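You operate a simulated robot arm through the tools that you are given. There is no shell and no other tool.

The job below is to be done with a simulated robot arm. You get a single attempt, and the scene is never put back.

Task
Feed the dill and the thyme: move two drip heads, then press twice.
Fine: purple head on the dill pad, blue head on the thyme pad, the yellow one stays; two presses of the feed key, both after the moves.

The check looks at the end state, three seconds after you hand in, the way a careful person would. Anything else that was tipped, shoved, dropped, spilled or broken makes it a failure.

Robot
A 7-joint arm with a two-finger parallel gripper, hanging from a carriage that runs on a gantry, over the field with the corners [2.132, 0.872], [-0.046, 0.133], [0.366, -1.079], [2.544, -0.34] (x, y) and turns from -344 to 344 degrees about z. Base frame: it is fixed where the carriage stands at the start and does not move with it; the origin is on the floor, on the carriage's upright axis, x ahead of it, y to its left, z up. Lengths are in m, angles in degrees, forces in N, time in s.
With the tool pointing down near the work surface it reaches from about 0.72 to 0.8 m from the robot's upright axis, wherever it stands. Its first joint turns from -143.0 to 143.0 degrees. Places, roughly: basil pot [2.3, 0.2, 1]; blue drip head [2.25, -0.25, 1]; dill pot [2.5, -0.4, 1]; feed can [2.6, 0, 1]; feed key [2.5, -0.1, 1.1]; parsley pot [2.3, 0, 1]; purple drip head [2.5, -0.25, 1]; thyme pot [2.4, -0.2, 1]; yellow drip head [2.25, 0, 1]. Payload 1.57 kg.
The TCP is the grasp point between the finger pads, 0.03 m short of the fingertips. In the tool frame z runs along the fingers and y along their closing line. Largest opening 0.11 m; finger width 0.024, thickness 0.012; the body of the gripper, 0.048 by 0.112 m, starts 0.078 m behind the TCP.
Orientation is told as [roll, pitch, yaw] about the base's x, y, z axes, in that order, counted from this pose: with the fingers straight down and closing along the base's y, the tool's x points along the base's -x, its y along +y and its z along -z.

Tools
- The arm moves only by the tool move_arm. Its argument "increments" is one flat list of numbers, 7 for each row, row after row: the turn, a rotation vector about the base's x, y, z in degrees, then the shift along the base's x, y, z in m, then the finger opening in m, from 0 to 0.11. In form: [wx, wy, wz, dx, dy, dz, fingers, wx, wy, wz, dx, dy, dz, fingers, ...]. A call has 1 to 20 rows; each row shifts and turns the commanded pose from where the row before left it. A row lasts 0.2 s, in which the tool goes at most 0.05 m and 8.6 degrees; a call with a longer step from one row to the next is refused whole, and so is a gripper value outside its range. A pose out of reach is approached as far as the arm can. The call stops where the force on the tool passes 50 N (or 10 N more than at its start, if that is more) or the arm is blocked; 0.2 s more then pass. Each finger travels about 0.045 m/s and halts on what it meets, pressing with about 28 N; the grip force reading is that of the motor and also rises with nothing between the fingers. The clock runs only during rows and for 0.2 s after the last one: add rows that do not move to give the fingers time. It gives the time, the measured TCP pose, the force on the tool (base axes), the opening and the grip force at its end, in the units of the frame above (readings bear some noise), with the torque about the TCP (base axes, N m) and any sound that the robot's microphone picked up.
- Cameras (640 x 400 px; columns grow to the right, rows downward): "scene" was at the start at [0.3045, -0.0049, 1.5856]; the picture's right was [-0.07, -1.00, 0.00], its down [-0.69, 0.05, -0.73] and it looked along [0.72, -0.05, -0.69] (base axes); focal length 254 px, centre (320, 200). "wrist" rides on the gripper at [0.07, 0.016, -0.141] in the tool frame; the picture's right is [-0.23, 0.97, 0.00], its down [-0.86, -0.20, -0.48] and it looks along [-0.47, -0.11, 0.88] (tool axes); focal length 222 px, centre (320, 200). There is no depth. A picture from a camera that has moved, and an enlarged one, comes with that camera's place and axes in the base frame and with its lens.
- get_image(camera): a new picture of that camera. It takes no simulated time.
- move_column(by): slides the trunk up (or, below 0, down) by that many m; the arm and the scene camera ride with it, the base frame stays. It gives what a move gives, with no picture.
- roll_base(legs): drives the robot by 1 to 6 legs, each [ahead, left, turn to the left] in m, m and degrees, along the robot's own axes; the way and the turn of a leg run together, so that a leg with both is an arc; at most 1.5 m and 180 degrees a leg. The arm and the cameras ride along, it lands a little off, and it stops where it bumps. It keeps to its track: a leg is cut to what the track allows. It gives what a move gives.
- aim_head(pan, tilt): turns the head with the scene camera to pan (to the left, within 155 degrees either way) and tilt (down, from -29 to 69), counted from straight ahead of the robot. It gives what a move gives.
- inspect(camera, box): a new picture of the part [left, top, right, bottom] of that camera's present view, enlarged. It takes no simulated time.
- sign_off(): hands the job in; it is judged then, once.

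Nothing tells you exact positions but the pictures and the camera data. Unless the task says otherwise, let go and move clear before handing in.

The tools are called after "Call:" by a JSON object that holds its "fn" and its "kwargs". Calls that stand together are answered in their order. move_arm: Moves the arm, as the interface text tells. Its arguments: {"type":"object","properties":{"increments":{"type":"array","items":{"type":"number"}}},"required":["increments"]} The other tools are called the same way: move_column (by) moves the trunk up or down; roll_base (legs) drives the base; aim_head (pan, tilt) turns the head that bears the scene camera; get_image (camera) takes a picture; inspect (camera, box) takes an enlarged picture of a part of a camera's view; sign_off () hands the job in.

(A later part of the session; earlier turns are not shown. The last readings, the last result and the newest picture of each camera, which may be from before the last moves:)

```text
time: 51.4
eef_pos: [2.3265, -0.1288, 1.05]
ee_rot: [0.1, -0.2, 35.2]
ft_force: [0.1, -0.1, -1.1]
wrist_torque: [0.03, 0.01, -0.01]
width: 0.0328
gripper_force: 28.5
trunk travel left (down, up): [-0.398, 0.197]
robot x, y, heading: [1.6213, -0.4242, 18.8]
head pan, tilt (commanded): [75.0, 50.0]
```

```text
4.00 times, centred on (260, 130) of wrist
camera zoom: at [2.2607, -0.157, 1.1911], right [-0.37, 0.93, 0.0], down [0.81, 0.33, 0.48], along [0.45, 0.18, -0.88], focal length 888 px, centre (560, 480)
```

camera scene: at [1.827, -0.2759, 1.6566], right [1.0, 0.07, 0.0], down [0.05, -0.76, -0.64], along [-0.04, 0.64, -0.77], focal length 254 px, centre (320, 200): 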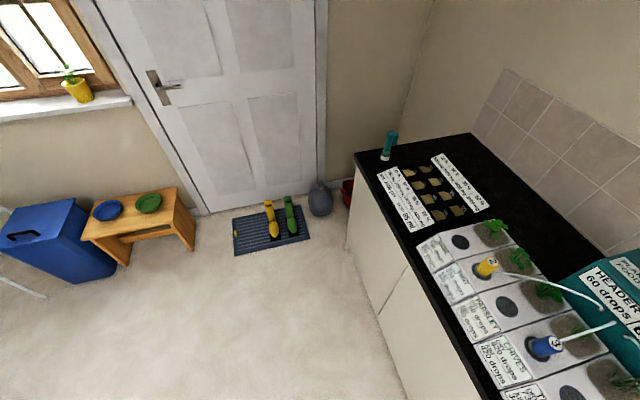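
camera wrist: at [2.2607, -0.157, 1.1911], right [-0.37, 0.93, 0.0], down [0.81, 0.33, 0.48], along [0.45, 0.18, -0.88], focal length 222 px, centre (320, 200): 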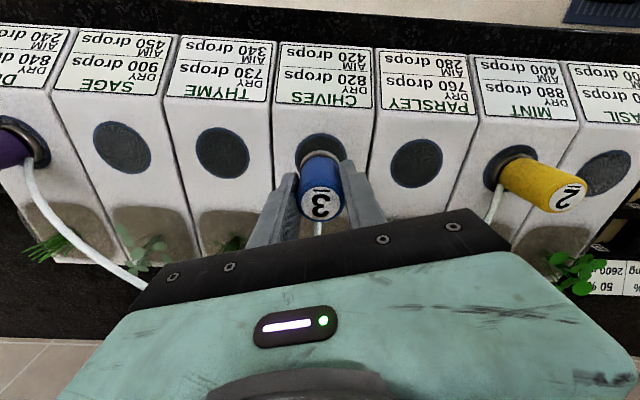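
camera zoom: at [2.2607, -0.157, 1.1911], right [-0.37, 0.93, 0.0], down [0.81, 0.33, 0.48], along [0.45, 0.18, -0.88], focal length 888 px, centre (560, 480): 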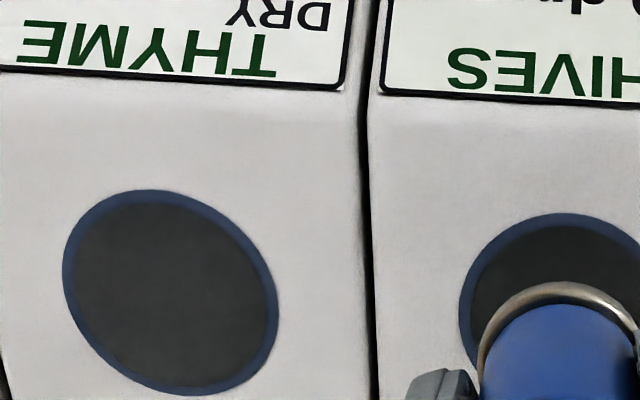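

Blue is lifted cleanly. I'll move it one pot right to the thyme pad at about (2.358,-0.2235).

Call:
{"fn": "move_arm", "kwargs": {"increments": [0, 0, 0, 0.0078, -0.0234, 0, 0.03, 0, 0, 0, 0.0078, -0.0234, 0, 0.03, 0, 0, 0, 0.0078, -0.0234, 0, 0.03, 0, 0, 0, 0.0078, -0.0235, 0, 0.03, 0, 0, 0, 0, 0, 0, 0.03, 0, 0, 0, 0, 0, 0, 0.03]}}

Call:
{"fn": "get_image", "kwargs": {"camera": "wrist"}}

Call:
{"fn": "inspect", "kwargs": {"camera": "wrist", "box": [240, 80, 400, 180]}}

Call:
{"fn": "inspect", "kwargs": {"camera": "scene", "box": [380, 130, 640, 400]}}

```text
time: 52.8
eef_pos: [2.3587, -0.2229, 1.0492]
ee_rot: [-0.1, -0.3, 35.1]
ft_force: [-0.6, 0.5, -1.6]
wrist_torque: [-0.01, -0.02, 0.03]
width: 0.0327
gripper_force: 27.7
trunk travel left (down, up): [-0.398, 0.197]
robot x, y, heading: [1.6244, -0.4246, 18.6]
head pan, tilt (commanded): [75.0, 50.0]
```

```text
taken
camera wrist: at [2.2927, -0.2511, 1.1905], right [-0.37, 0.93, 0.0], down [0.81, 0.33, 0.48], along [0.45, 0.18, -0.88], focal length 222 px, centre (320, 200)
```

wrist: 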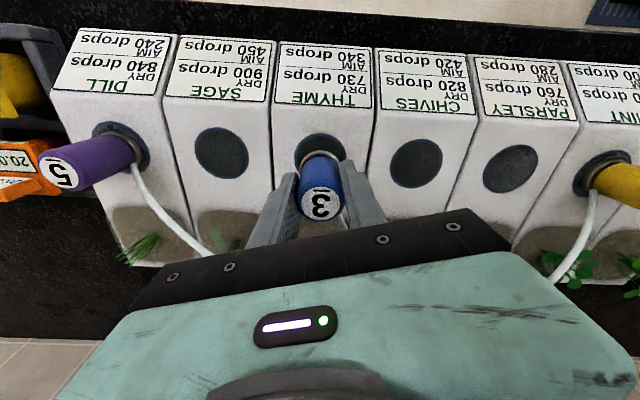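

```text
4.00 times, centred on (320, 130) of wrist
camera zoom: at [2.2927, -0.2511, 1.1905], right [-0.37, 0.93, 0.0], down [0.81, 0.33, 0.48], along [0.45, 0.18, -0.88], focal length 888 px, centre (320, 480)
```

zoom: 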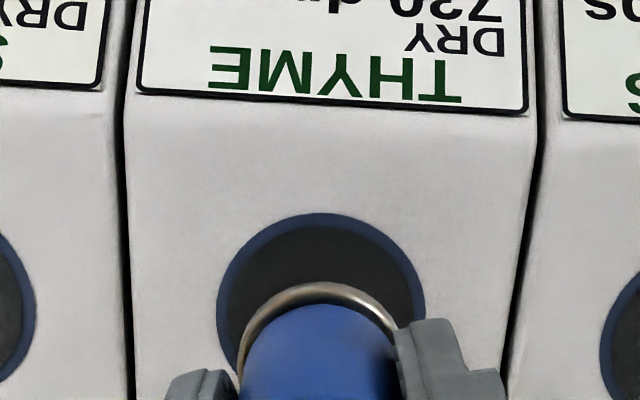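

```text
1.48 times, centred on (510, 265) of scene
camera zoom: at [1.8269, -0.2759, 1.5665], right [1.0, 0.07, 0.0], down [0.05, -0.76, -0.64], along [-0.04, 0.64, -0.77], focal length 376 px, centre (38, 104)
```

zoom: 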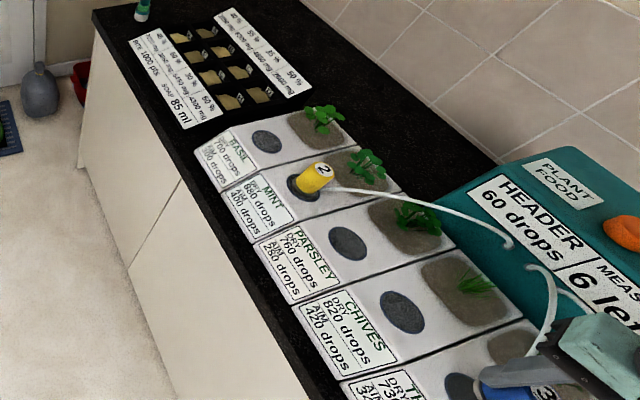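

The alignment matches the purple placement to within about a millimetre. I'm lowering blue onto thyme.

Call:
{"fn": "move_arm", "kwargs": {"increments": [0, 0, 0, 0, 0, -0.01, 0.03, 0, 0, 0, 0, 0, -0.01, 0.03, 0, 0, 0, 0, 0, -0.005, 0.03, 0, 0, 0, 0, 0, -0.003, 0.03, 0, 0, 0, 0, 0, 0, 0.03]}}

```text
time: 54.0
eef_pos: [2.3585, -0.2236, 1.0207]
ee_rot: [-0.1, -0.3, 35.1]
ft_force: [0.5, 0.5, -2.2]
wrist_torque: [0.01, -0.01, 0.01]
width: 0.0324
gripper_force: 28.4
trunk travel left (down, up): [-0.398, 0.197]
robot x, y, heading: [1.6219, -0.423, 18.7]
head pan, tilt (commanded): [75.0, 50.0]
```

Call:
{"fn": "move_arm", "kwargs": {"increments": [0, 0, 0, 0, 0, -0.001, 0.03, 0, 0, 0, 0, 0, 0, 0.03]}}

Call:
{"fn": "inspect", "kwargs": {"camera": "wrist", "box": [240, 80, 400, 180]}}

```text
time: 54.6
eef_pos: [2.3582, -0.2235, 1.0223]
ee_rot: [0.1, -0.4, 35.1]
ft_force: [0.1, -0.1, -2.2]
wrist_torque: [-0.01, -0.02, 0.03]
width: 0.0327
gripper_force: 27.9
trunk travel left (down, up): [-0.398, 0.197]
robot x, y, heading: [1.6205, -0.4245, 18.8]
head pan, tilt (commanded): [75.0, 50.0]
```

```text
4.00 times, centred on (320, 130) of wrist
camera zoom: at [2.2924, -0.2512, 1.1622], right [-0.37, 0.93, 0.0], down [0.81, 0.33, 0.48], along [0.45, 0.18, -0.88], focal length 888 px, centre (320, 480)
```

zoom: 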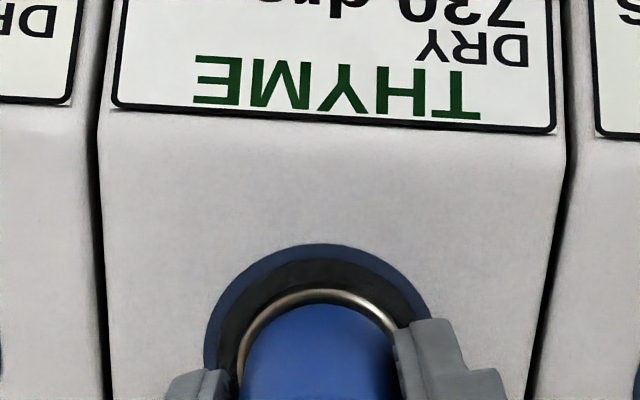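

Call:
{"fn": "move_arm", "kwargs": {"increments": [0, 0, 0, 0, 0, -0.001, 0.03, 0, 0, 0, 0, 0, 0, 0.03]}}

```text
time: 55.2
eef_pos: [2.3597, -0.2223, 1.0203]
ee_rot: [-0.1, -0.3, 35.1]
ft_force: [0.6, -0.2, -1.4]
wrist_torque: [0.0, 0.0, -0.01]
width: 0.0327
gripper_force: 27.9
trunk travel left (down, up): [-0.398, 0.197]
robot x, y, heading: [1.6204, -0.4237, 18.8]
head pan, tilt (commanded): [75.0, 50.0]
```

Call:
{"fn": "move_arm", "kwargs": {"increments": [0, 0, 0, 0, 0, -0.001, 0.03, 0, 0, 0, 0, 0, 0, 0.03]}}

```text
time: 55.8
eef_pos: [2.3595, -0.2232, 1.021]
ee_rot: [-0.1, -0.3, 35.1]
ft_force: [-4.1, -0.4, 10.0]
wrist_torque: [-0.08, 0.26, -0.04]
width: 0.0325
gripper_force: 28.3
trunk travel left (down, up): [-0.398, 0.197]
robot x, y, heading: [1.617, -0.4259, 18.6]
head pan, tilt (commanded): [75.0, 50.0]
```

Blue touched down with about 10 N of contact. I'll ease off half a millimetre and open the fingers.

Call:
{"fn": "move_arm", "kwargs": {"increments": [0, 0, 0, 0, 0, 0.0007, 0.03, 0, 0, 0, 0, 0, 0, 0.04, 0, 0, 0, 0, 0, 0, 0.05, 0, 0, 0, 0, 0, 0, 0.065, 0, 0, 0, 0, 0, 0, 0.08, 0, 0, 0, 0, 0, 0, 0.08]}}

Call:
{"fn": "get_image", "kwargs": {"camera": "wrist"}}

Call:
{"fn": "inspect", "kwargs": {"camera": "wrist", "box": [240, 80, 400, 180]}}

```text
time: 57.2
eef_pos: [2.359, -0.2238, 1.0202]
ee_rot: [0.0, -0.4, 35.1]
ft_force: [-0.8, 0.3, 0.2]
wrist_torque: [0.03, -0.04, 0.01]
width: 0.0799
gripper_force: 0.0
trunk travel left (down, up): [-0.398, 0.197]
robot x, y, heading: [1.619, -0.4241, 18.8]
head pan, tilt (commanded): [75.0, 50.0]
```

```text
taken
camera wrist: at [2.2923, -0.2512, 1.1613], right [-0.37, 0.93, 0.0], down [0.81, 0.33, 0.48], along [0.45, 0.18, -0.88], focal length 222 px, centre (320, 200)
```

wrist: 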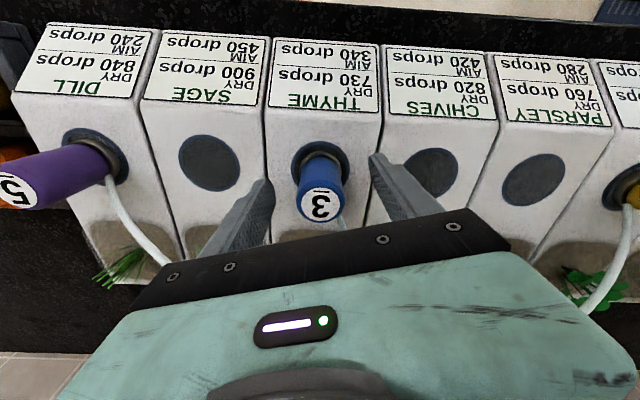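

```text
4.00 times, centred on (320, 130) of wrist
camera zoom: at [2.2923, -0.2512, 1.1613], right [-0.37, 0.93, 0.0], down [0.81, 0.33, 0.48], along [0.45, 0.18, -0.88], focal length 888 px, centre (320, 480)
```

zoom: 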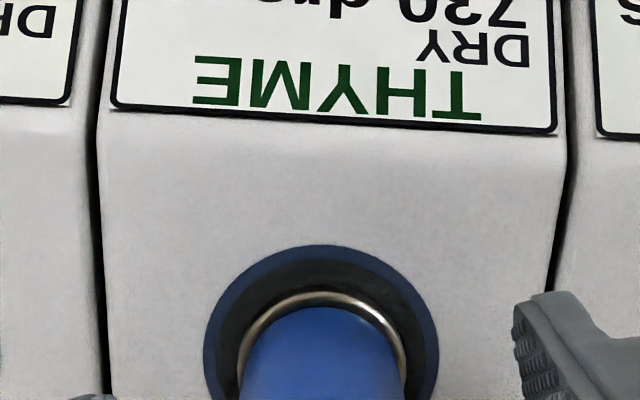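

Blue is standing upright on the thyme pad. I'll raise straight up, lift the column, and check the scene.

Call:
{"fn": "move_arm", "kwargs": {"increments": [0, 0, 0, 0, 0, 0.01, 0.08, 0, 0, 0, 0, 0, 0.02, 0.08, 0, 0, 0, 0, 0, 0.025, 0.08, 0, 0, 0, 0, 0, 0.025, 0.08, 0, 0, 0, 0, 0, 0.02, 0.08, 0, 0, 0, 0, 0, 0.0, 0.08]}}

Call:
{"fn": "move_column", "kwargs": {"by": 0.19}}

Call:
{"fn": "get_image", "kwargs": {"camera": "wrist"}}

Call:
{"fn": "get_image", "kwargs": {"camera": "scene"}}

```text
time: 58.6
eef_pos: [2.36, -0.2225, 1.1202]
ee_rot: [0.0, -0.3, 35.0]
ft_force: [0.9, -0.3, -0.1]
wrist_torque: [-0.02, 0.01, -0.01]
width: 0.0802
gripper_force: 0.1
trunk travel left (down, up): [-0.398, 0.197]
robot x, y, heading: [1.6263, -0.425, 18.6]
head pan, tilt (commanded): [75.0, 50.0]
```

```text
time: 60.7
eef_pos: [2.3587, -0.2224, 1.3092]
ee_rot: [0.0, -0.3, 35.1]
ft_force: [1.2, -0.2, -0.7]
wrist_torque: [0.02, 0.01, 0.0]
width: 0.0801
gripper_force: 0.1
trunk travel left (down, up): [-0.588, 0.007]
robot x, y, heading: [1.6251, -0.4227, 18.9]
head pan, tilt (commanded): [75.0, 50.0]
```

```text
taken
camera wrist: at [2.2924, -0.2507, 1.4508], right [-0.37, 0.93, 0.0], down [0.81, 0.33, 0.48], along [0.45, 0.18, -0.88], focal length 222 px, centre (320, 200)
```

wrist: 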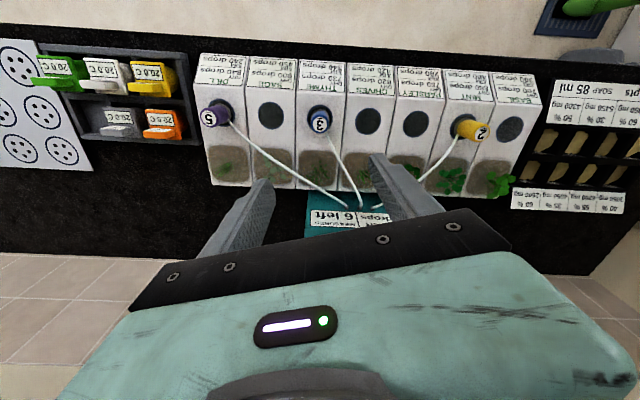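

```text
taken
camera scene: at [1.827, -0.2759, 1.7566], right [1.0, 0.07, 0.0], down [0.05, -0.76, -0.64], along [-0.04, 0.64, -0.77], focal length 254 px, centre (320, 200)
```

scene: 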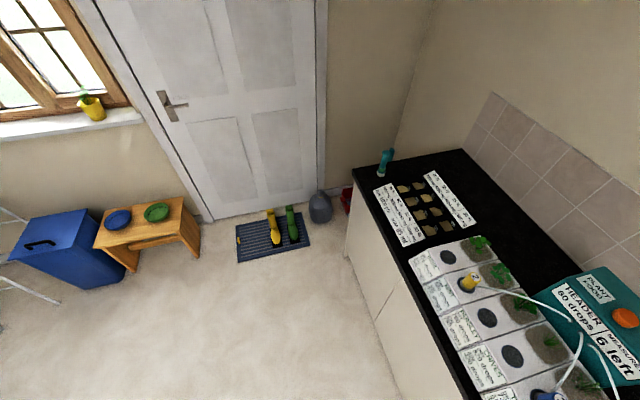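

All three heads are placed: 5 on dill, 3 on thyme, and 2 still on mint. Now I'll drive so the tool is over the feed key at roughly (2.55,-0.05,1.11).

Call:
{"fn": "roll_base", "kwargs": {"legs": [[0.24, 0.1, 0]]}}

Call:
{"fn": "get_image", "kwargs": {"camera": "wrist"}}

Call:
{"fn": "aim_head", "kwargs": {"pan": 45, "tilt": 50}}

Call:
{"fn": "get_image", "kwargs": {"camera": "scene"}}

```text
time: 62.5
eef_pos: [2.5545, -0.0511, 1.3098]
ee_rot: [0.0, -0.3, 34.9]
ft_force: [1.2, -0.2, 0.1]
wrist_torque: [-0.01, -0.03, 0.0]
width: 0.08
gripper_force: 0.0
trunk travel left (down, up): [-0.588, 0.007]
robot x, y, heading: [1.8151, -0.2531, 18.7]
head pan, tilt (commanded): [75.0, 50.0]
```

```text
taken
camera wrist: at [2.4872, -0.0796, 1.4509], right [-0.37, 0.93, 0.0], down [0.81, 0.33, 0.48], along [0.45, 0.18, -0.88], focal length 222 px, centre (320, 200)
```

wrist: 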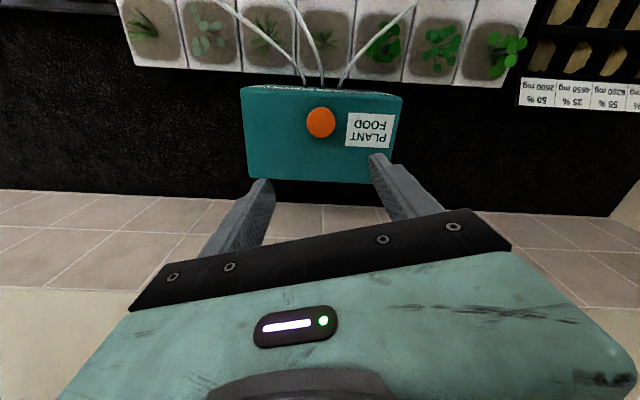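

```text
time: 63.5
eef_pos: [2.5539, -0.052, 1.3087]
ee_rot: [0.1, -0.3, 35.0]
ft_force: [0.2, -0.4, 0.4]
wrist_torque: [-0.01, -0.06, -0.02]
width: 0.0802
gripper_force: 0.1
trunk travel left (down, up): [-0.588, 0.007]
robot x, y, heading: [1.8177, -0.2524, 18.6]
head pan, tilt (commanded): [45.0, 50.0]
```

```text
taken
camera scene: at [2.0609, -0.1121, 1.7566], right [0.9, -0.44, 0.0], down [-0.34, -0.69, -0.64], along [0.28, 0.58, -0.77], focal length 254 px, centre (320, 200)
```

scene: 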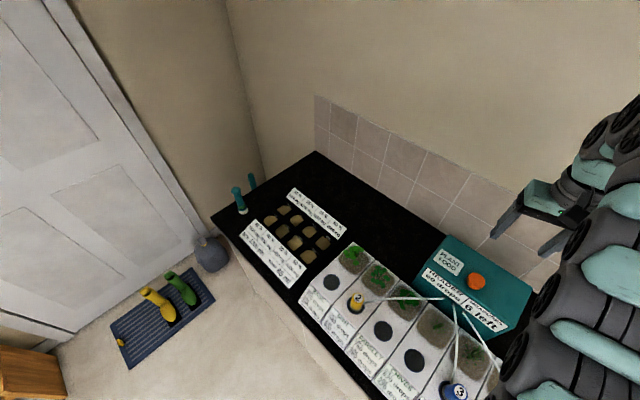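

From three views the key triangulates to about (2.538,-0.057) with its top near z 1.12. I'll close the fingers, centre above it, and come down to a few centimetres above.

Call:
{"fn": "move_arm", "kwargs": {"increments": [0, 0, 0, -0.008, -0.003, 0, 0.06, 0, 0, 0, -0.008, -0.0025, 0, 0.04, 0, 0, 0, 0, 0, 0, 0.02, 0, 0, 0, 0, 0, 0, 0.0, 0, 0, 0, 0, 0, 0, 0.0, 0, 0, 0, 0, 0, 0, 0.0, 0, 0, 0, 0, 0, 0, 0.0]}}

Call:
{"fn": "move_column", "kwargs": {"by": -0.11}}

Call:
{"fn": "get_image", "kwargs": {"camera": "wrist"}}

Call:
{"fn": "inspect", "kwargs": {"camera": "wrist", "box": [220, 80, 420, 205]}}

Call:
{"fn": "get_image", "kwargs": {"camera": "scene"}}

```text
time: 65.1
eef_pos: [2.5376, -0.0577, 1.3108]
ee_rot: [0.0, -0.4, 34.9]
ft_force: [0.7, 0.7, -1.3]
wrist_torque: [0.01, 0.02, 0.0]
width: 0.0001
gripper_force: 21.5
trunk travel left (down, up): [-0.588, 0.007]
robot x, y, heading: [1.8192, -0.2578, 18.9]
head pan, tilt (commanded): [45.0, 50.0]
```

```text
time: 66.5
eef_pos: [2.5374, -0.0575, 1.1996]
ee_rot: [0.0, -0.3, 35.0]
ft_force: [-0.8, 0.1, 0.3]
wrist_torque: [0.0, 0.0, 0.01]
width: 0.0
gripper_force: 21.3
trunk travel left (down, up): [-0.478, 0.117]
robot x, y, heading: [1.819, -0.2527, 18.8]
head pan, tilt (commanded): [45.0, 50.0]
```

```text
taken
camera wrist: at [2.4714, -0.0851, 1.341], right [-0.37, 0.93, 0.0], down [0.81, 0.33, 0.48], along [0.45, 0.18, -0.88], focal length 222 px, centre (320, 200)
```

wrist: 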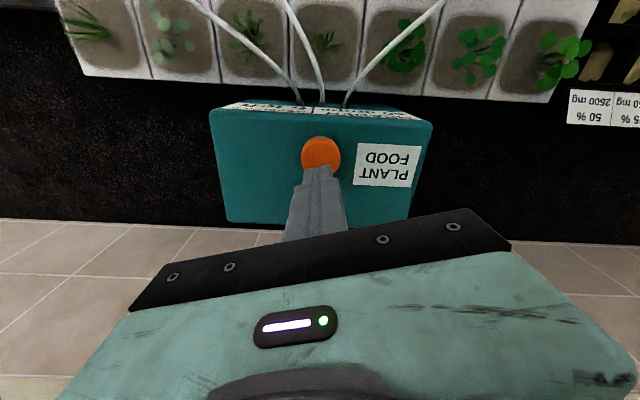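

```text
3.20 times, centred on (320, 142) of wrist
camera zoom: at [2.4714, -0.0851, 1.341], right [-0.37, 0.93, 0.0], down [0.81, 0.33, 0.48], along [0.45, 0.18, -0.88], focal length 711 px, centre (320, 384)
```

zoom: 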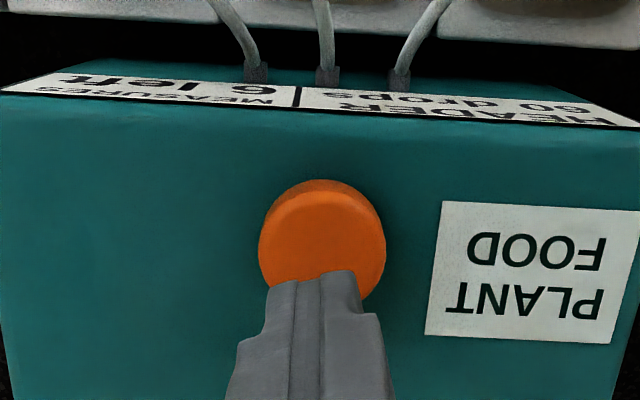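

```text
taken
camera scene: at [2.0609, -0.1121, 1.6466], right [0.9, -0.44, 0.0], down [-0.34, -0.69, -0.64], along [0.29, 0.58, -0.77], focal length 254 px, centre (320, 200)
```

scene: 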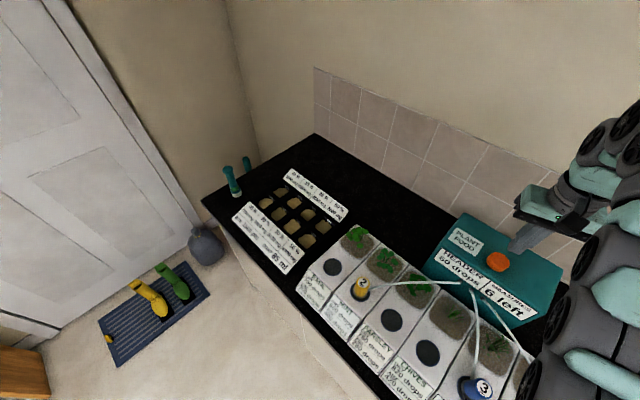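

The closed fingertips are lined up over the key to within 2 mm. I'll descend in small steps to find contact, watching force and sound.

Call:
{"fn": "move_arm", "kwargs": {"increments": [0, 0, 0, -0.001, -0.0005, -0.015, 0, 0, 0, 0, 0, 0, -0.015, 0, 0, 0, 0, 0, 0, -0.01, 0, 0, 0, 0, 0, 0, 0, 0]}}

Call:
{"fn": "inspect", "kwargs": {"camera": "wrist", "box": [220, 80, 420, 205]}}

Call:
{"fn": "inspect", "kwargs": {"camera": "scene", "box": [420, 200, 580, 330]}}

```text
time: 67.5
eef_pos: [2.5366, -0.0579, 1.1598]
ee_rot: [-0.2, -0.3, 35.0]
ft_force: [-0.1, -0.4, 0.0]
wrist_torque: [0.02, 0.02, -0.01]
width: 0.0002
gripper_force: 21.0
trunk travel left (down, up): [-0.478, 0.117]
robot x, y, heading: [1.817, -0.2523, 18.7]
head pan, tilt (commanded): [45.0, 50.0]
```

```text
3.20 times, centred on (320, 142) of wrist
camera zoom: at [2.4704, -0.0862, 1.3014], right [-0.37, 0.93, 0.0], down [0.81, 0.33, 0.48], along [0.45, 0.18, -0.88], focal length 711 px, centre (320, 384)
```

zoom: 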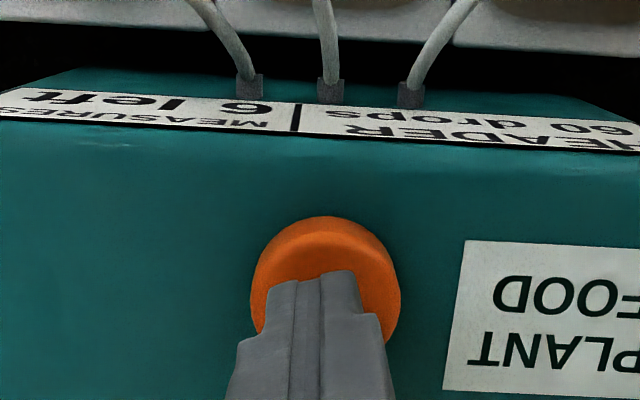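

```text
3.08 times, centred on (500, 265) of scene
camera zoom: at [2.0609, -0.1121, 1.6466], right [0.9, -0.44, 0.0], down [-0.34, -0.69, -0.64], along [0.29, 0.58, -0.77], focal length 782 px, centre (-234, 0)
```

zoom: 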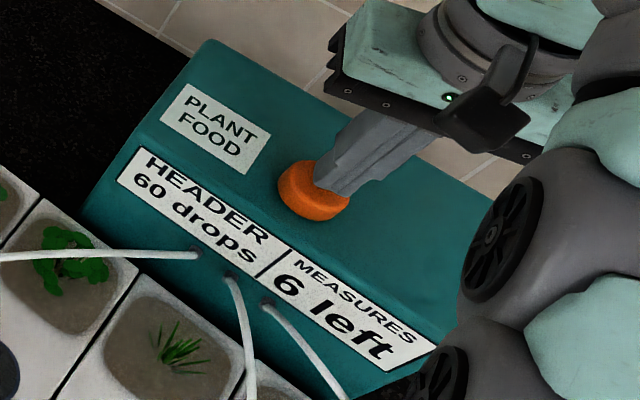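

The tips are about 1 cm above the key and the display reads "6 left". I'll go down in small steps.

Call:
{"fn": "move_arm", "kwargs": {"increments": [0, 0, 0, 0, 0, -0.003, 0, 0, 0, 0, 0, 0, -0.002, 0]}}

```text
time: 68.1
eef_pos: [2.5363, -0.0587, 1.155]
ee_rot: [0.0, -0.3, 35.0]
ft_force: [1.0, 1.1, 0.0]
wrist_torque: [-0.01, -0.01, -0.02]
width: 0.0003
gripper_force: 21.0
trunk travel left (down, up): [-0.478, 0.117]
robot x, y, heading: [1.8171, -0.2525, 18.8]
head pan, tilt (commanded): [45.0, 50.0]
```

Call:
{"fn": "move_arm", "kwargs": {"increments": [0, 0, 0, 0, 0, -0.002, 0, 0, 0, 0, 0, 0, -0.001, 0]}}

```text
time: 68.7
eef_pos: [2.536, -0.0581, 1.1506]
ee_rot: [0.0, -0.2, 35.0]
ft_force: [0.7, -1.2, 0.8]
wrist_torque: [-0.01, -0.01, -0.03]
width: 0.0003
gripper_force: 22.1
trunk travel left (down, up): [-0.478, 0.117]
robot x, y, heading: [1.8153, -0.252, 18.9]
head pan, tilt (commanded): [45.0, 50.0]
```

Call:
{"fn": "move_arm", "kwargs": {"increments": [0, 0, 0, 0, 0, -0.002, 0, 0, 0, 0, 0, 0, 0, 0]}}

```text
time: 69.3
eef_pos: [2.5377, -0.0581, 1.1503]
ee_rot: [0.0, -0.3, 35.0]
ft_force: [0.0, -0.5, 0.5]
wrist_torque: [0.02, 0.02, -0.02]
width: 0.0
gripper_force: 20.9
trunk travel left (down, up): [-0.478, 0.117]
robot x, y, heading: [1.8152, -0.2533, 18.7]
head pan, tilt (commanded): [45.0, 50.0]
```

Call:
{"fn": "move_arm", "kwargs": {"increments": [0, 0, 0, 0, 0, -0.002, 0, 0, 0, 0, 0, 0, 0, 0]}}

Call:
{"fn": "inspect", "kwargs": {"camera": "wrist", "box": [220, 80, 420, 205]}}

Call:
{"fn": "inspect", "kwargs": {"camera": "scene", "box": [420, 200, 580, 330]}}

```text
time: 69.9
eef_pos: [2.5373, -0.0583, 1.1483]
ee_rot: [-0.2, -0.3, 35.0]
ft_force: [0.0, 0.1, 2.6]
wrist_torque: [-0.1, 0.0, -0.01]
width: 0.0
gripper_force: 21.1
trunk travel left (down, up): [-0.478, 0.117]
robot x, y, heading: [1.8154, -0.2485, 18.6]
head pan, tilt (commanded): [45.0, 50.0]
heard: click
```

```text
3.20 times, centred on (320, 142) of wrist
camera zoom: at [2.4706, -0.0855, 1.2892], right [-0.37, 0.93, 0.0], down [0.81, 0.33, 0.48], along [0.45, 0.18, -0.88], focal length 711 px, centre (320, 384)
```

zoom: 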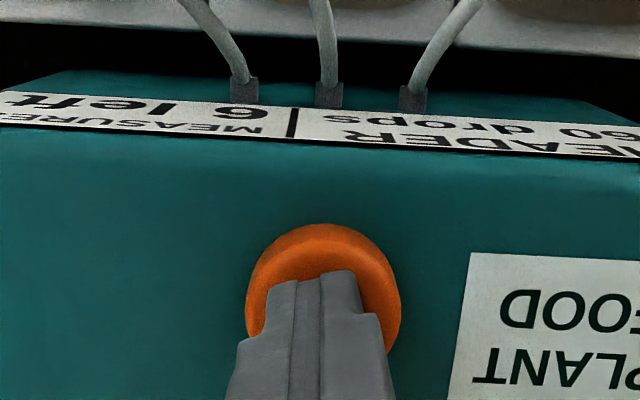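

```text
3.08 times, centred on (500, 265) of scene
camera zoom: at [2.061, -0.1121, 1.6466], right [0.9, -0.44, 0.0], down [-0.34, -0.69, -0.64], along [0.29, 0.58, -0.77], focal length 782 px, centre (-234, 0)
```

zoom: 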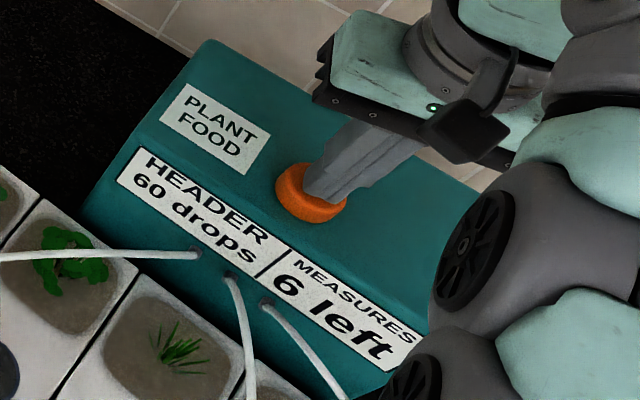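

I heard one click at light force (2.6 N), and the label still reads "6 left". I'll release fully and see whether anything else registers.

Call:
{"fn": "move_arm", "kwargs": {"increments": [0, 0, 0, 0, 0, 0.01, 0, 0, 0, 0, 0, 0, 0.01, 0, 0, 0, 0, 0, 0, 0.0, 0, 0, 0, 0, 0, 0, 0.0, 0]}}

Call:
{"fn": "inspect", "kwargs": {"camera": "wrist", "box": [220, 80, 420, 205]}}

Call:
{"fn": "inspect", "kwargs": {"camera": "scene", "box": [420, 200, 580, 330]}}

```text
time: 70.9
eef_pos: [2.5367, -0.0571, 1.1685]
ee_rot: [0.0, -0.4, 35.0]
ft_force: [0.1, -0.9, 0.0]
wrist_torque: [-0.04, 0.02, -0.02]
width: 0.0
gripper_force: 21.2
trunk travel left (down, up): [-0.478, 0.117]
robot x, y, heading: [1.8146, -0.2521, 18.4]
head pan, tilt (commanded): [45.0, 50.0]
```

```text
3.20 times, centred on (320, 142) of wrist
camera zoom: at [2.4703, -0.0853, 1.3092], right [-0.37, 0.93, 0.0], down [0.81, 0.33, 0.48], along [0.45, 0.18, -0.88], focal length 711 px, centre (320, 384)
```

zoom: 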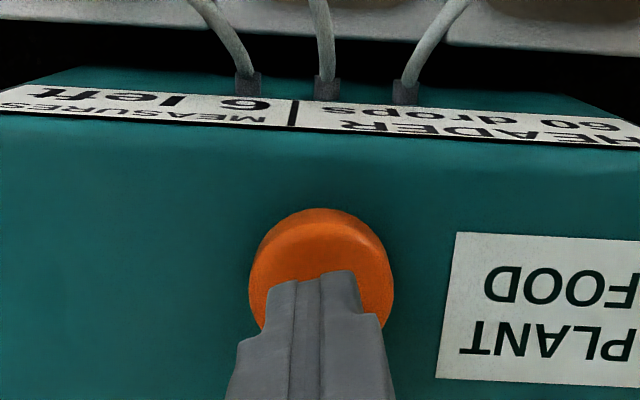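

```text
3.08 times, centred on (500, 265) of scene
camera zoom: at [2.0609, -0.1121, 1.6466], right [0.9, -0.44, 0.0], down [-0.34, -0.69, -0.64], along [0.29, 0.58, -0.77], focal length 782 px, centre (-234, 0)
```

zoom: 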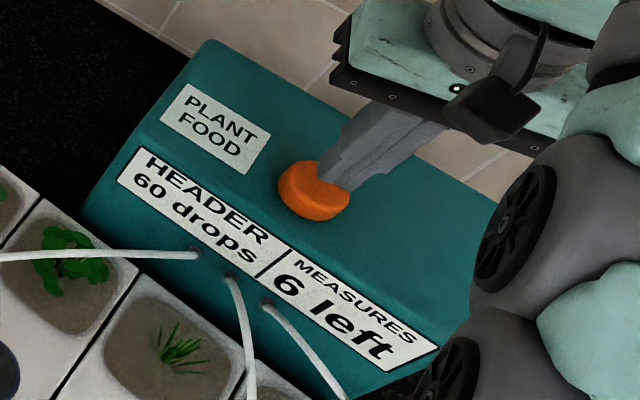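

The key sprang back up and there was no second sound. For the second press I'll go to the click depth and then slightly deeper, to confirm nothing else triggers past it.

Call:
{"fn": "move_arm", "kwargs": {"increments": [0, 0, 0, 0, 0, -0.01, 0, 0, 0, 0, 0, 0, -0.007, 0, 0, 0, 0, 0, 0, -0.004, 0]}}

Call:
{"fn": "inspect", "kwargs": {"camera": "scene", "box": [420, 200, 580, 330]}}

```text
time: 71.7
eef_pos: [2.5375, -0.0585, 1.1471]
ee_rot: [0.0, -0.2, 35.0]
ft_force: [-0.7, 0.6, 3.8]
wrist_torque: [-0.01, 0.01, -0.01]
width: 0.0
gripper_force: 21.3
trunk travel left (down, up): [-0.478, 0.117]
robot x, y, heading: [1.8118, -0.2521, 18.8]
head pan, tilt (commanded): [45.0, 50.0]
heard: click
```

```text
3.08 times, centred on (500, 265) of scene
camera zoom: at [2.061, -0.1121, 1.6467], right [0.9, -0.44, 0.0], down [-0.34, -0.69, -0.64], along [0.29, 0.58, -0.77], focal length 782 px, centre (-234, 0)
```

zoom: 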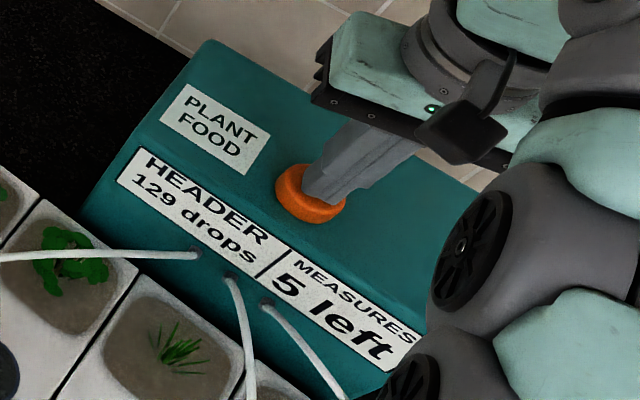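

The display changed to "129 drops, 5 left", so it does update. I've heard two clicks but see one measure used, so I'll release fully and wait to see whether it is lagging.

Call:
{"fn": "move_arm", "kwargs": {"increments": [0, 0, 0, 0, 0, 0.01, 0, 0, 0, 0, 0, 0, 0.012, 0, 0, 0, 0, 0, 0, 0.0, 0]}}

Call:
{"fn": "inspect", "kwargs": {"camera": "scene", "box": [420, 200, 580, 330]}}

Call:
{"fn": "move_arm", "kwargs": {"increments": [0, 0, 0, 0, 0, 0, 0, 0, 0, 0, 0, 0, 0, 0, 0, 0, 0, 0, 0, 0, 0, 0, 0, 0, 0, 0, 0, 0, 0, 0, 0, 0, 0, 0, 0]}}

Call:
{"fn": "inspect", "kwargs": {"camera": "scene", "box": [420, 200, 580, 330]}}

```text
time: 72.5
eef_pos: [2.5365, -0.056, 1.168]
ee_rot: [0.0, -0.2, 35.0]
ft_force: [0.5, -0.7, 1.0]
wrist_torque: [0.01, 0.02, -0.03]
width: 0.0
gripper_force: 21.3
trunk travel left (down, up): [-0.478, 0.117]
robot x, y, heading: [1.819, -0.2523, 18.6]
head pan, tilt (commanded): [45.0, 50.0]
```

```text
3.08 times, centred on (500, 265) of scene
camera zoom: at [2.0609, -0.1121, 1.6466], right [0.9, -0.44, 0.0], down [-0.34, -0.69, -0.64], along [0.29, 0.58, -0.77], focal length 782 px, centre (-234, 0)
```

zoom: 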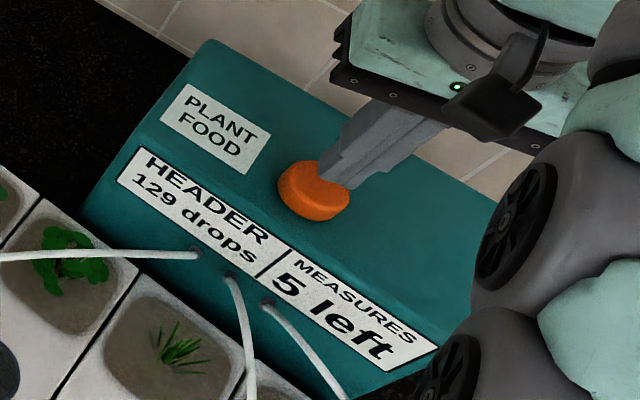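

```text
time: 73.7
eef_pos: [2.5374, -0.0565, 1.1689]
ee_rot: [0.0, -0.3, 35.0]
ft_force: [0.7, 0.1, 0.0]
wrist_torque: [0.02, -0.01, 0.0]
width: 0.0
gripper_force: 21.9
trunk travel left (down, up): [-0.478, 0.117]
robot x, y, heading: [1.8184, -0.2511, 18.6]
head pan, tilt (commanded): [45.0, 50.0]
```

```text
3.08 times, centred on (500, 265) of scene
camera zoom: at [2.0609, -0.1121, 1.6466], right [0.9, -0.44, 0.0], down [-0.34, -0.69, -0.64], along [0.29, 0.58, -0.77], focal length 782 px, centre (-234, 0)
```

zoom: 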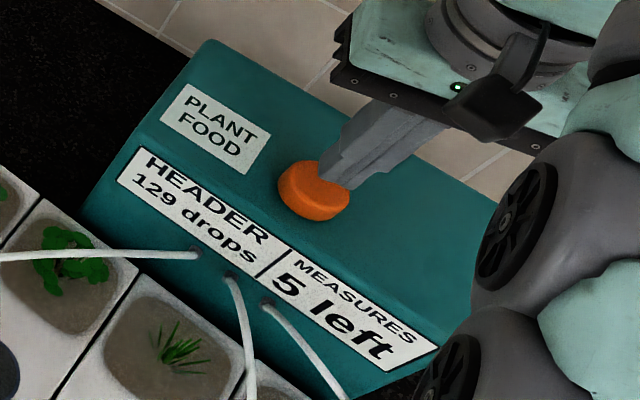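

The display still reads "5 left" two seconds on. I'll wait several more seconds before deciding, since waiting is free.

Call:
{"fn": "move_arm", "kwargs": {"increments": [0, 0, 0, 0, 0, 0, 0, 0, 0, 0, 0, 0, 0, 0, 0, 0, 0, 0, 0, 0, 0, 0, 0, 0, 0, 0, 0, 0, 0, 0, 0, 0, 0, 0, 0, 0, 0, 0, 0, 0, 0, 0, 0, 0, 0, 0, 0, 0, 0, 0, 0, 0, 0, 0, 0, 0, 0, 0, 0, 0, 0, 0, 0, 0, 0, 0, 0, 0, 0, 0, 0, 0, 0, 0, 0, 0, 0, 0, 0, 0, 0, 0, 0, 0, 0, 0, 0, 0, 0, 0, 0, 0, 0, 0, 0, 0, 0, 0, 0, 0, 0, 0, 0, 0, 0, 0, 0, 0, 0, 0, 0, 0, 0, 0, 0, 0, 0, 0, 0, 0, 0, 0, 0, 0, 0, 0, 0, 0, 0, 0, 0, 0, 0, 0, 0, 0, 0, 0, 0, 0]}}

Call:
{"fn": "inspect", "kwargs": {"camera": "scene", "box": [420, 200, 580, 330]}}

Call:
{"fn": "inspect", "kwargs": {"camera": "scene", "box": [300, 220, 520, 400]}}

```text
time: 77.9
eef_pos: [2.5384, -0.0572, 1.1682]
ee_rot: [-0.1, -0.3, 35.1]
ft_force: [-0.1, 0.4, -0.8]
wrist_torque: [-0.02, -0.03, -0.01]
width: 0.0
gripper_force: 21.8
trunk travel left (down, up): [-0.478, 0.117]
robot x, y, heading: [1.8156, -0.2528, 18.6]
head pan, tilt (commanded): [45.0, 50.0]
```

```text
3.08 times, centred on (500, 265) of scene
camera zoom: at [2.0609, -0.1121, 1.6466], right [0.9, -0.44, 0.0], down [-0.34, -0.69, -0.64], along [0.29, 0.58, -0.77], focal length 782 px, centre (-234, 0)
```

zoom: 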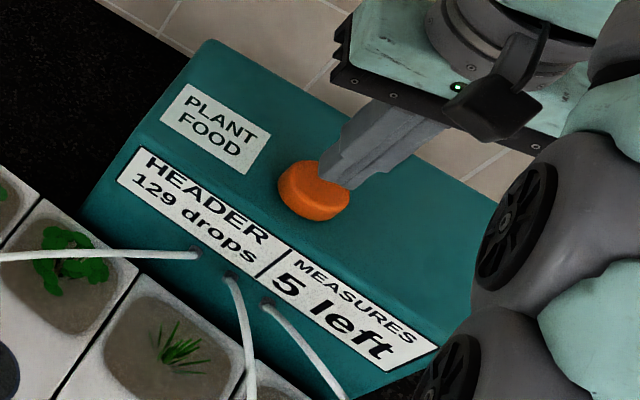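

```text
2.22 times, centred on (410, 310) of scene
camera zoom: at [2.0609, -0.1121, 1.6466], right [0.9, -0.44, 0.0], down [-0.34, -0.69, -0.64], along [0.29, 0.58, -0.77], focal length 564 px, centre (120, -44)
```

zoom: 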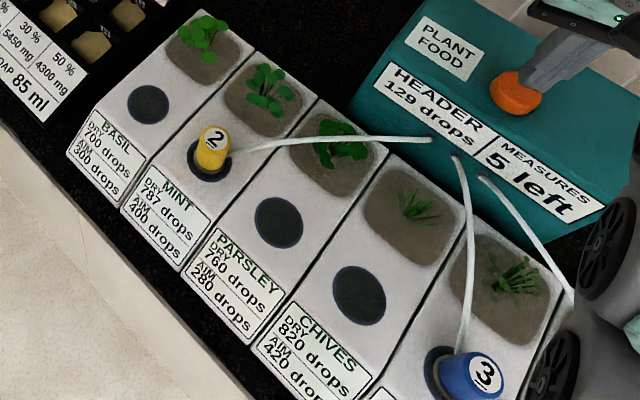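

Mint's DRY value dropped from 880 to 787, so at least one measure was delivered. I need to read the other pots' labels to work out whether one or two presses registered.

Call:
{"fn": "aim_head", "kwargs": {"pan": 30, "tilt": 69}}

Call:
{"fn": "get_image", "kwargs": {"camera": "scene"}}

```text
time: 78.7
eef_pos: [2.5378, -0.058, 1.1692]
ee_rot: [0.0, -0.2, 34.9]
ft_force: [0.9, -0.1, 0.8]
wrist_torque: [0.01, -0.01, -0.03]
width: 0.0
gripper_force: 21.2
trunk travel left (down, up): [-0.478, 0.117]
robot x, y, heading: [1.8203, -0.2515, 18.5]
head pan, tilt (commanded): [30.0, 68.8]
```

```text
taken
camera scene: at [2.0637, -0.1391, 1.6247], right [0.75, -0.66, 0.0], down [-0.61, -0.7, -0.36], along [0.24, 0.27, -0.93], focal length 254 px, centre (320, 200)
```

scene: 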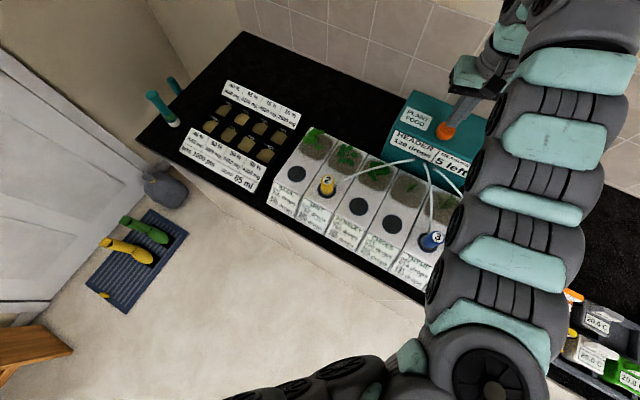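

Call:
{"fn": "inspect", "kwargs": {"camera": "scene", "box": [290, 170, 470, 290]}}

Call:
{"fn": "inspect", "kwargs": {"camera": "scene", "box": [370, 80, 510, 190]}}

Call:
{"fn": "get_image", "kwargs": {"camera": "wrist"}}

```text
3.33 times, centred on (380, 230) of scene
camera zoom: at [2.0637, -0.1391, 1.6247], right [0.75, -0.66, 0.0], down [-0.61, -0.7, -0.36], along [0.24, 0.27, -0.93], focal length 847 px, centre (120, 100)
```

zoom: 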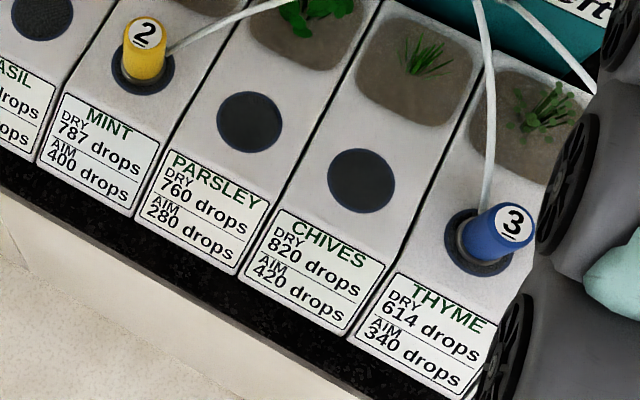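

```text
3.64 times, centred on (440, 135) of scene
camera zoom: at [2.0637, -0.1391, 1.6247], right [0.75, -0.66, 0.0], down [-0.61, -0.7, -0.36], along [0.24, 0.27, -0.93], focal length 924 px, centre (-116, 436)
```

zoom: 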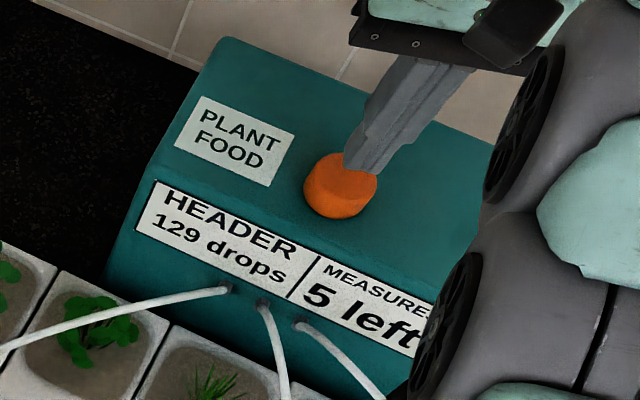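

```text
taken
camera wrist: at [2.4705, -0.085, 1.3102], right [-0.37, 0.93, 0.0], down [0.81, 0.33, 0.48], along [0.45, 0.18, -0.88], focal length 222 px, centre (320, 200)
```

wrist: 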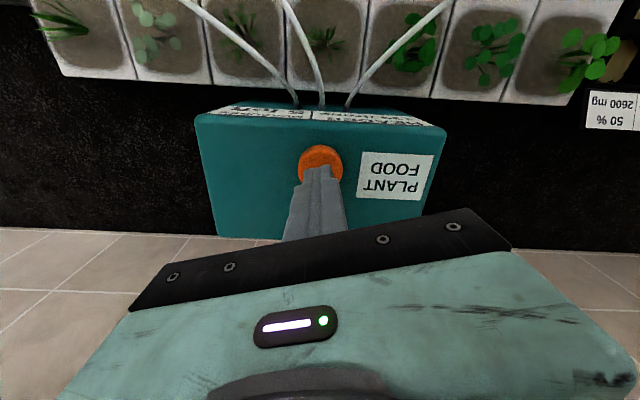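

Thyme went from 730 to 614 and mint from 880 to 787, but the dill label is hidden from here. I'll lift clear and back off to read every label before deciding about another press.

Call:
{"fn": "move_column", "kwargs": {"by": 0.11}}

Call:
{"fn": "roll_base", "kwargs": {"legs": [[-0.28, -0.1, 0]]}}

Call:
{"fn": "get_image", "kwargs": {"camera": "wrist"}}

Call:
{"fn": "inspect", "kwargs": {"camera": "wrist", "box": [160, 20, 360, 145]}}

Call:
{"fn": "inspect", "kwargs": {"camera": "wrist", "box": [340, 20, 540, 145]}}

```text
time: 80.1
eef_pos: [2.5373, -0.0569, 1.2808]
ee_rot: [0.1, -0.3, 34.9]
ft_force: [0.1, 0.1, -0.1]
wrist_torque: [0.0, 0.0, 0.01]
width: 0.0
gripper_force: 21.0
trunk travel left (down, up): [-0.588, 0.007]
robot x, y, heading: [1.8157, -0.2555, 18.6]
head pan, tilt (commanded): [30.0, 68.8]
```

```text
time: 82.2
eef_pos: [2.3034, -0.241, 1.2793]
ee_rot: [0.0, -0.2, 35.1]
ft_force: [0.3, -0.4, 0.4]
wrist_torque: [-0.01, -0.03, 0.03]
width: 0.0001
gripper_force: 21.7
trunk travel left (down, up): [-0.588, 0.007]
robot x, y, heading: [1.5842, -0.4355, 18.5]
head pan, tilt (commanded): [30.0, 68.8]
```

```text
taken
camera wrist: at [2.2363, -0.269, 1.4202], right [-0.37, 0.93, 0.0], down [0.81, 0.33, 0.48], along [0.45, 0.18, -0.88], focal length 222 px, centre (320, 200)
```

wrist: 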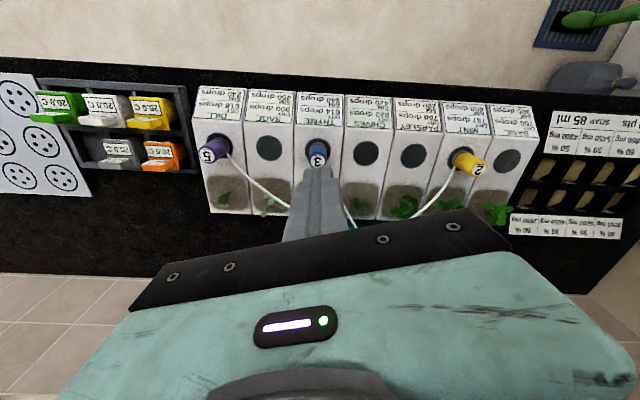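

```text
3.20 times, centred on (260, 82) of wrist
camera zoom: at [2.2363, -0.269, 1.4202], right [-0.37, 0.93, 0.0], down [0.81, 0.33, 0.48], along [0.45, 0.18, -0.88], focal length 711 px, centre (512, 576)
```

zoom: 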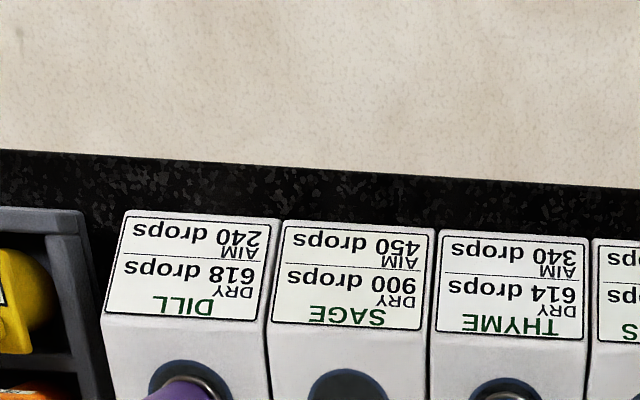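

```text
3.20 times, centred on (440, 82) of wrist
camera zoom: at [2.2363, -0.269, 1.4202], right [-0.37, 0.93, 0.0], down [0.81, 0.33, 0.48], along [0.45, 0.18, -0.88], focal length 711 px, centre (-64, 576)
```

zoom: 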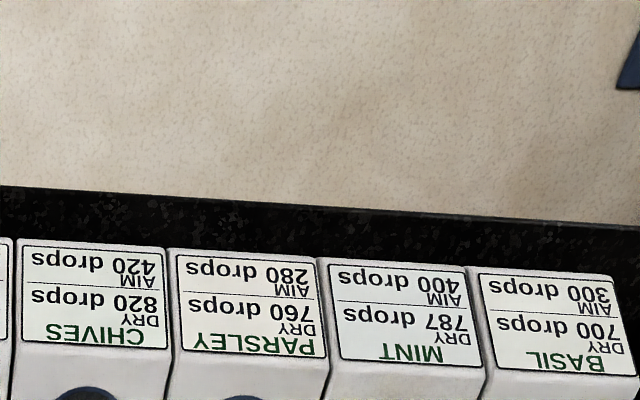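

The numbers balance: dill fell 222, thyme 116 and mint 93, and the header rose 69, which adds up to 500 drops, exactly one measure (6→5). So only one of my two presses was accepted, and one more is needed; I'll return above the key and re-check alignment.

Call:
{"fn": "roll_base", "kwargs": {"legs": [[0.28, 0.1, 0]]}}

Call:
{"fn": "aim_head", "kwargs": {"pan": 45, "tilt": 50}}

Call:
{"fn": "move_column", "kwargs": {"by": -0.09}}

Call:
{"fn": "inspect", "kwargs": {"camera": "wrist", "box": [220, 80, 420, 205]}}

Call:
{"fn": "inspect", "kwargs": {"camera": "scene", "box": [420, 200, 580, 330]}}

```text
time: 84.2
eef_pos: [2.5336, -0.0579, 1.2794]
ee_rot: [0.0, -0.4, 35.1]
ft_force: [-0.2, -0.9, -0.4]
wrist_torque: [0.01, -0.01, -0.01]
width: 0.0
gripper_force: 22.0
trunk travel left (down, up): [-0.588, 0.007]
robot x, y, heading: [1.8124, -0.2533, 18.9]
head pan, tilt (commanded): [30.0, 68.8]
```

```text
time: 85.0
eef_pos: [2.5343, -0.057, 1.2789]
ee_rot: [0.0, -0.3, 35.0]
ft_force: [0.2, -0.7, 0.2]
wrist_torque: [-0.05, 0.0, 0.02]
width: 0.0002
gripper_force: 21.3
trunk travel left (down, up): [-0.588, 0.007]
robot x, y, heading: [1.8126, -0.2525, 18.9]
head pan, tilt (commanded): [45.0, 50.0]
```

```text
time: 86.3
eef_pos: [2.5346, -0.058, 1.1888]
ee_rot: [0.1, -0.2, 35.2]
ft_force: [0.6, 0.1, -0.7]
wrist_torque: [0.0, -0.04, -0.04]
width: 0.0003
gripper_force: 21.0
trunk travel left (down, up): [-0.498, 0.097]
robot x, y, heading: [1.8111, -0.252, 18.7]
head pan, tilt (commanded): [45.0, 50.0]
```

```text
3.20 times, centred on (320, 142) of wrist
camera zoom: at [2.4671, -0.086, 1.3303], right [-0.37, 0.93, 0.0], down [0.81, 0.33, 0.48], along [0.45, 0.18, -0.88], focal length 711 px, centre (320, 384)
```

zoom: 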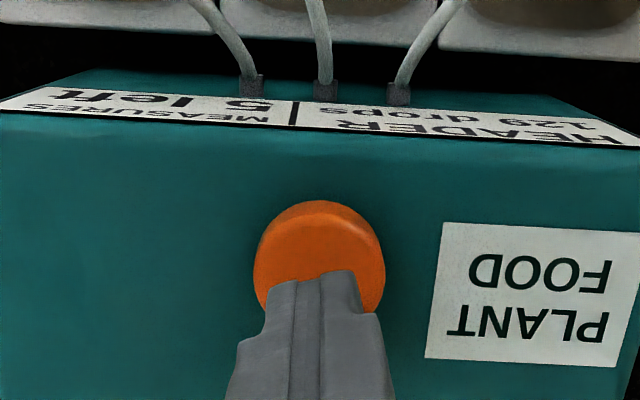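

```text
3.08 times, centred on (500, 265) of scene
camera zoom: at [2.0576, -0.1135, 1.6666], right [0.9, -0.44, 0.0], down [-0.34, -0.69, -0.64], along [0.28, 0.58, -0.77], focal length 782 px, centre (-234, 0)
```

zoom: 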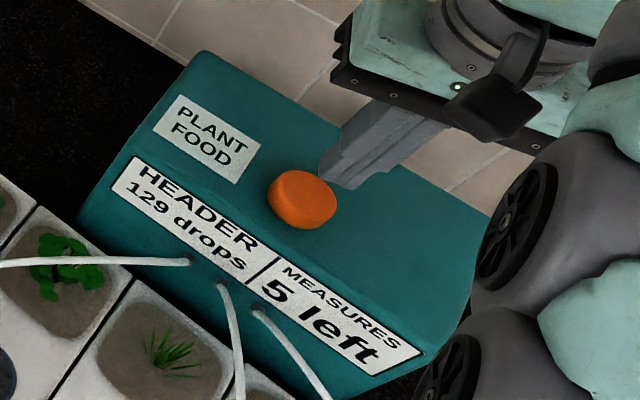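

It's aligned within 3 mm and the display still reads "5 left". I'll centre, approach to just above the key, and then make one decisive press, checking the display while holding.

Call:
{"fn": "move_arm", "kwargs": {"increments": [0, 0, 0, 0.003, 0.0005, -0.012, 0, 0, 0, 0, 0, 0, -0.012, 0, 0, 0, 0, 0, 0, -0.008, 0, 0, 0, 0, 0, 0, 0, 0]}}

Call:
{"fn": "inspect", "kwargs": {"camera": "wrist", "box": [220, 80, 420, 205]}}

```text
time: 87.3
eef_pos: [2.5362, -0.0578, 1.1571]
ee_rot: [0.0, -0.4, 35.0]
ft_force: [0.6, -0.8, 0.0]
wrist_torque: [0.01, 0.01, 0.01]
width: 0.0001
gripper_force: 21.4
trunk travel left (down, up): [-0.498, 0.097]
robot x, y, heading: [1.8171, -0.2532, 18.5]
head pan, tilt (commanded): [45.0, 50.0]
```

```text
3.20 times, centred on (320, 142) of wrist
camera zoom: at [2.47, -0.0856, 1.2982], right [-0.37, 0.93, 0.0], down [0.81, 0.33, 0.48], along [0.45, 0.18, -0.88], focal length 711 px, centre (320, 384)
```

zoom: 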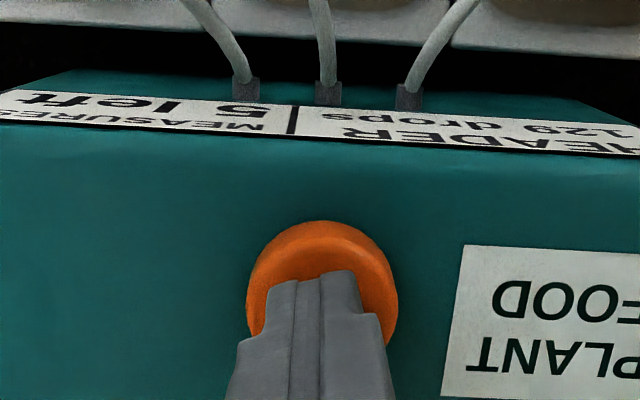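

Call:
{"fn": "move_arm", "kwargs": {"increments": [0, 0, 0, 0, 0, -0.006, 0, 0, 0, 0, 0, 0, -0.0045, 0]}}

Call:
{"fn": "inspect", "kwargs": {"camera": "scene", "box": [420, 200, 580, 330]}}

```text
time: 87.9
eef_pos: [2.5371, -0.0575, 1.1465]
ee_rot: [-0.1, -0.3, 35.1]
ft_force: [-1.5, -0.9, 2.7]
wrist_torque: [-0.05, 0.06, -0.03]
width: 0.0
gripper_force: 21.2
trunk travel left (down, up): [-0.498, 0.097]
robot x, y, heading: [1.813, -0.2554, 18.7]
head pan, tilt (commanded): [45.0, 50.0]
heard: click
```

```text
3.08 times, centred on (500, 265) of scene
camera zoom: at [2.0576, -0.1136, 1.6667], right [0.9, -0.44, 0.0], down [-0.34, -0.69, -0.64], along [0.28, 0.58, -0.77], focal length 782 px, centre (-234, 0)
```

zoom: 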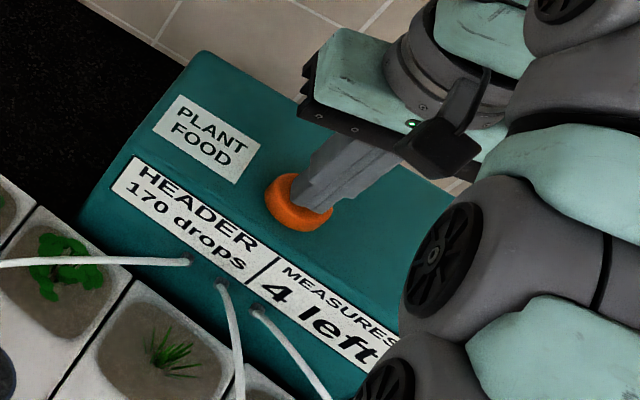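

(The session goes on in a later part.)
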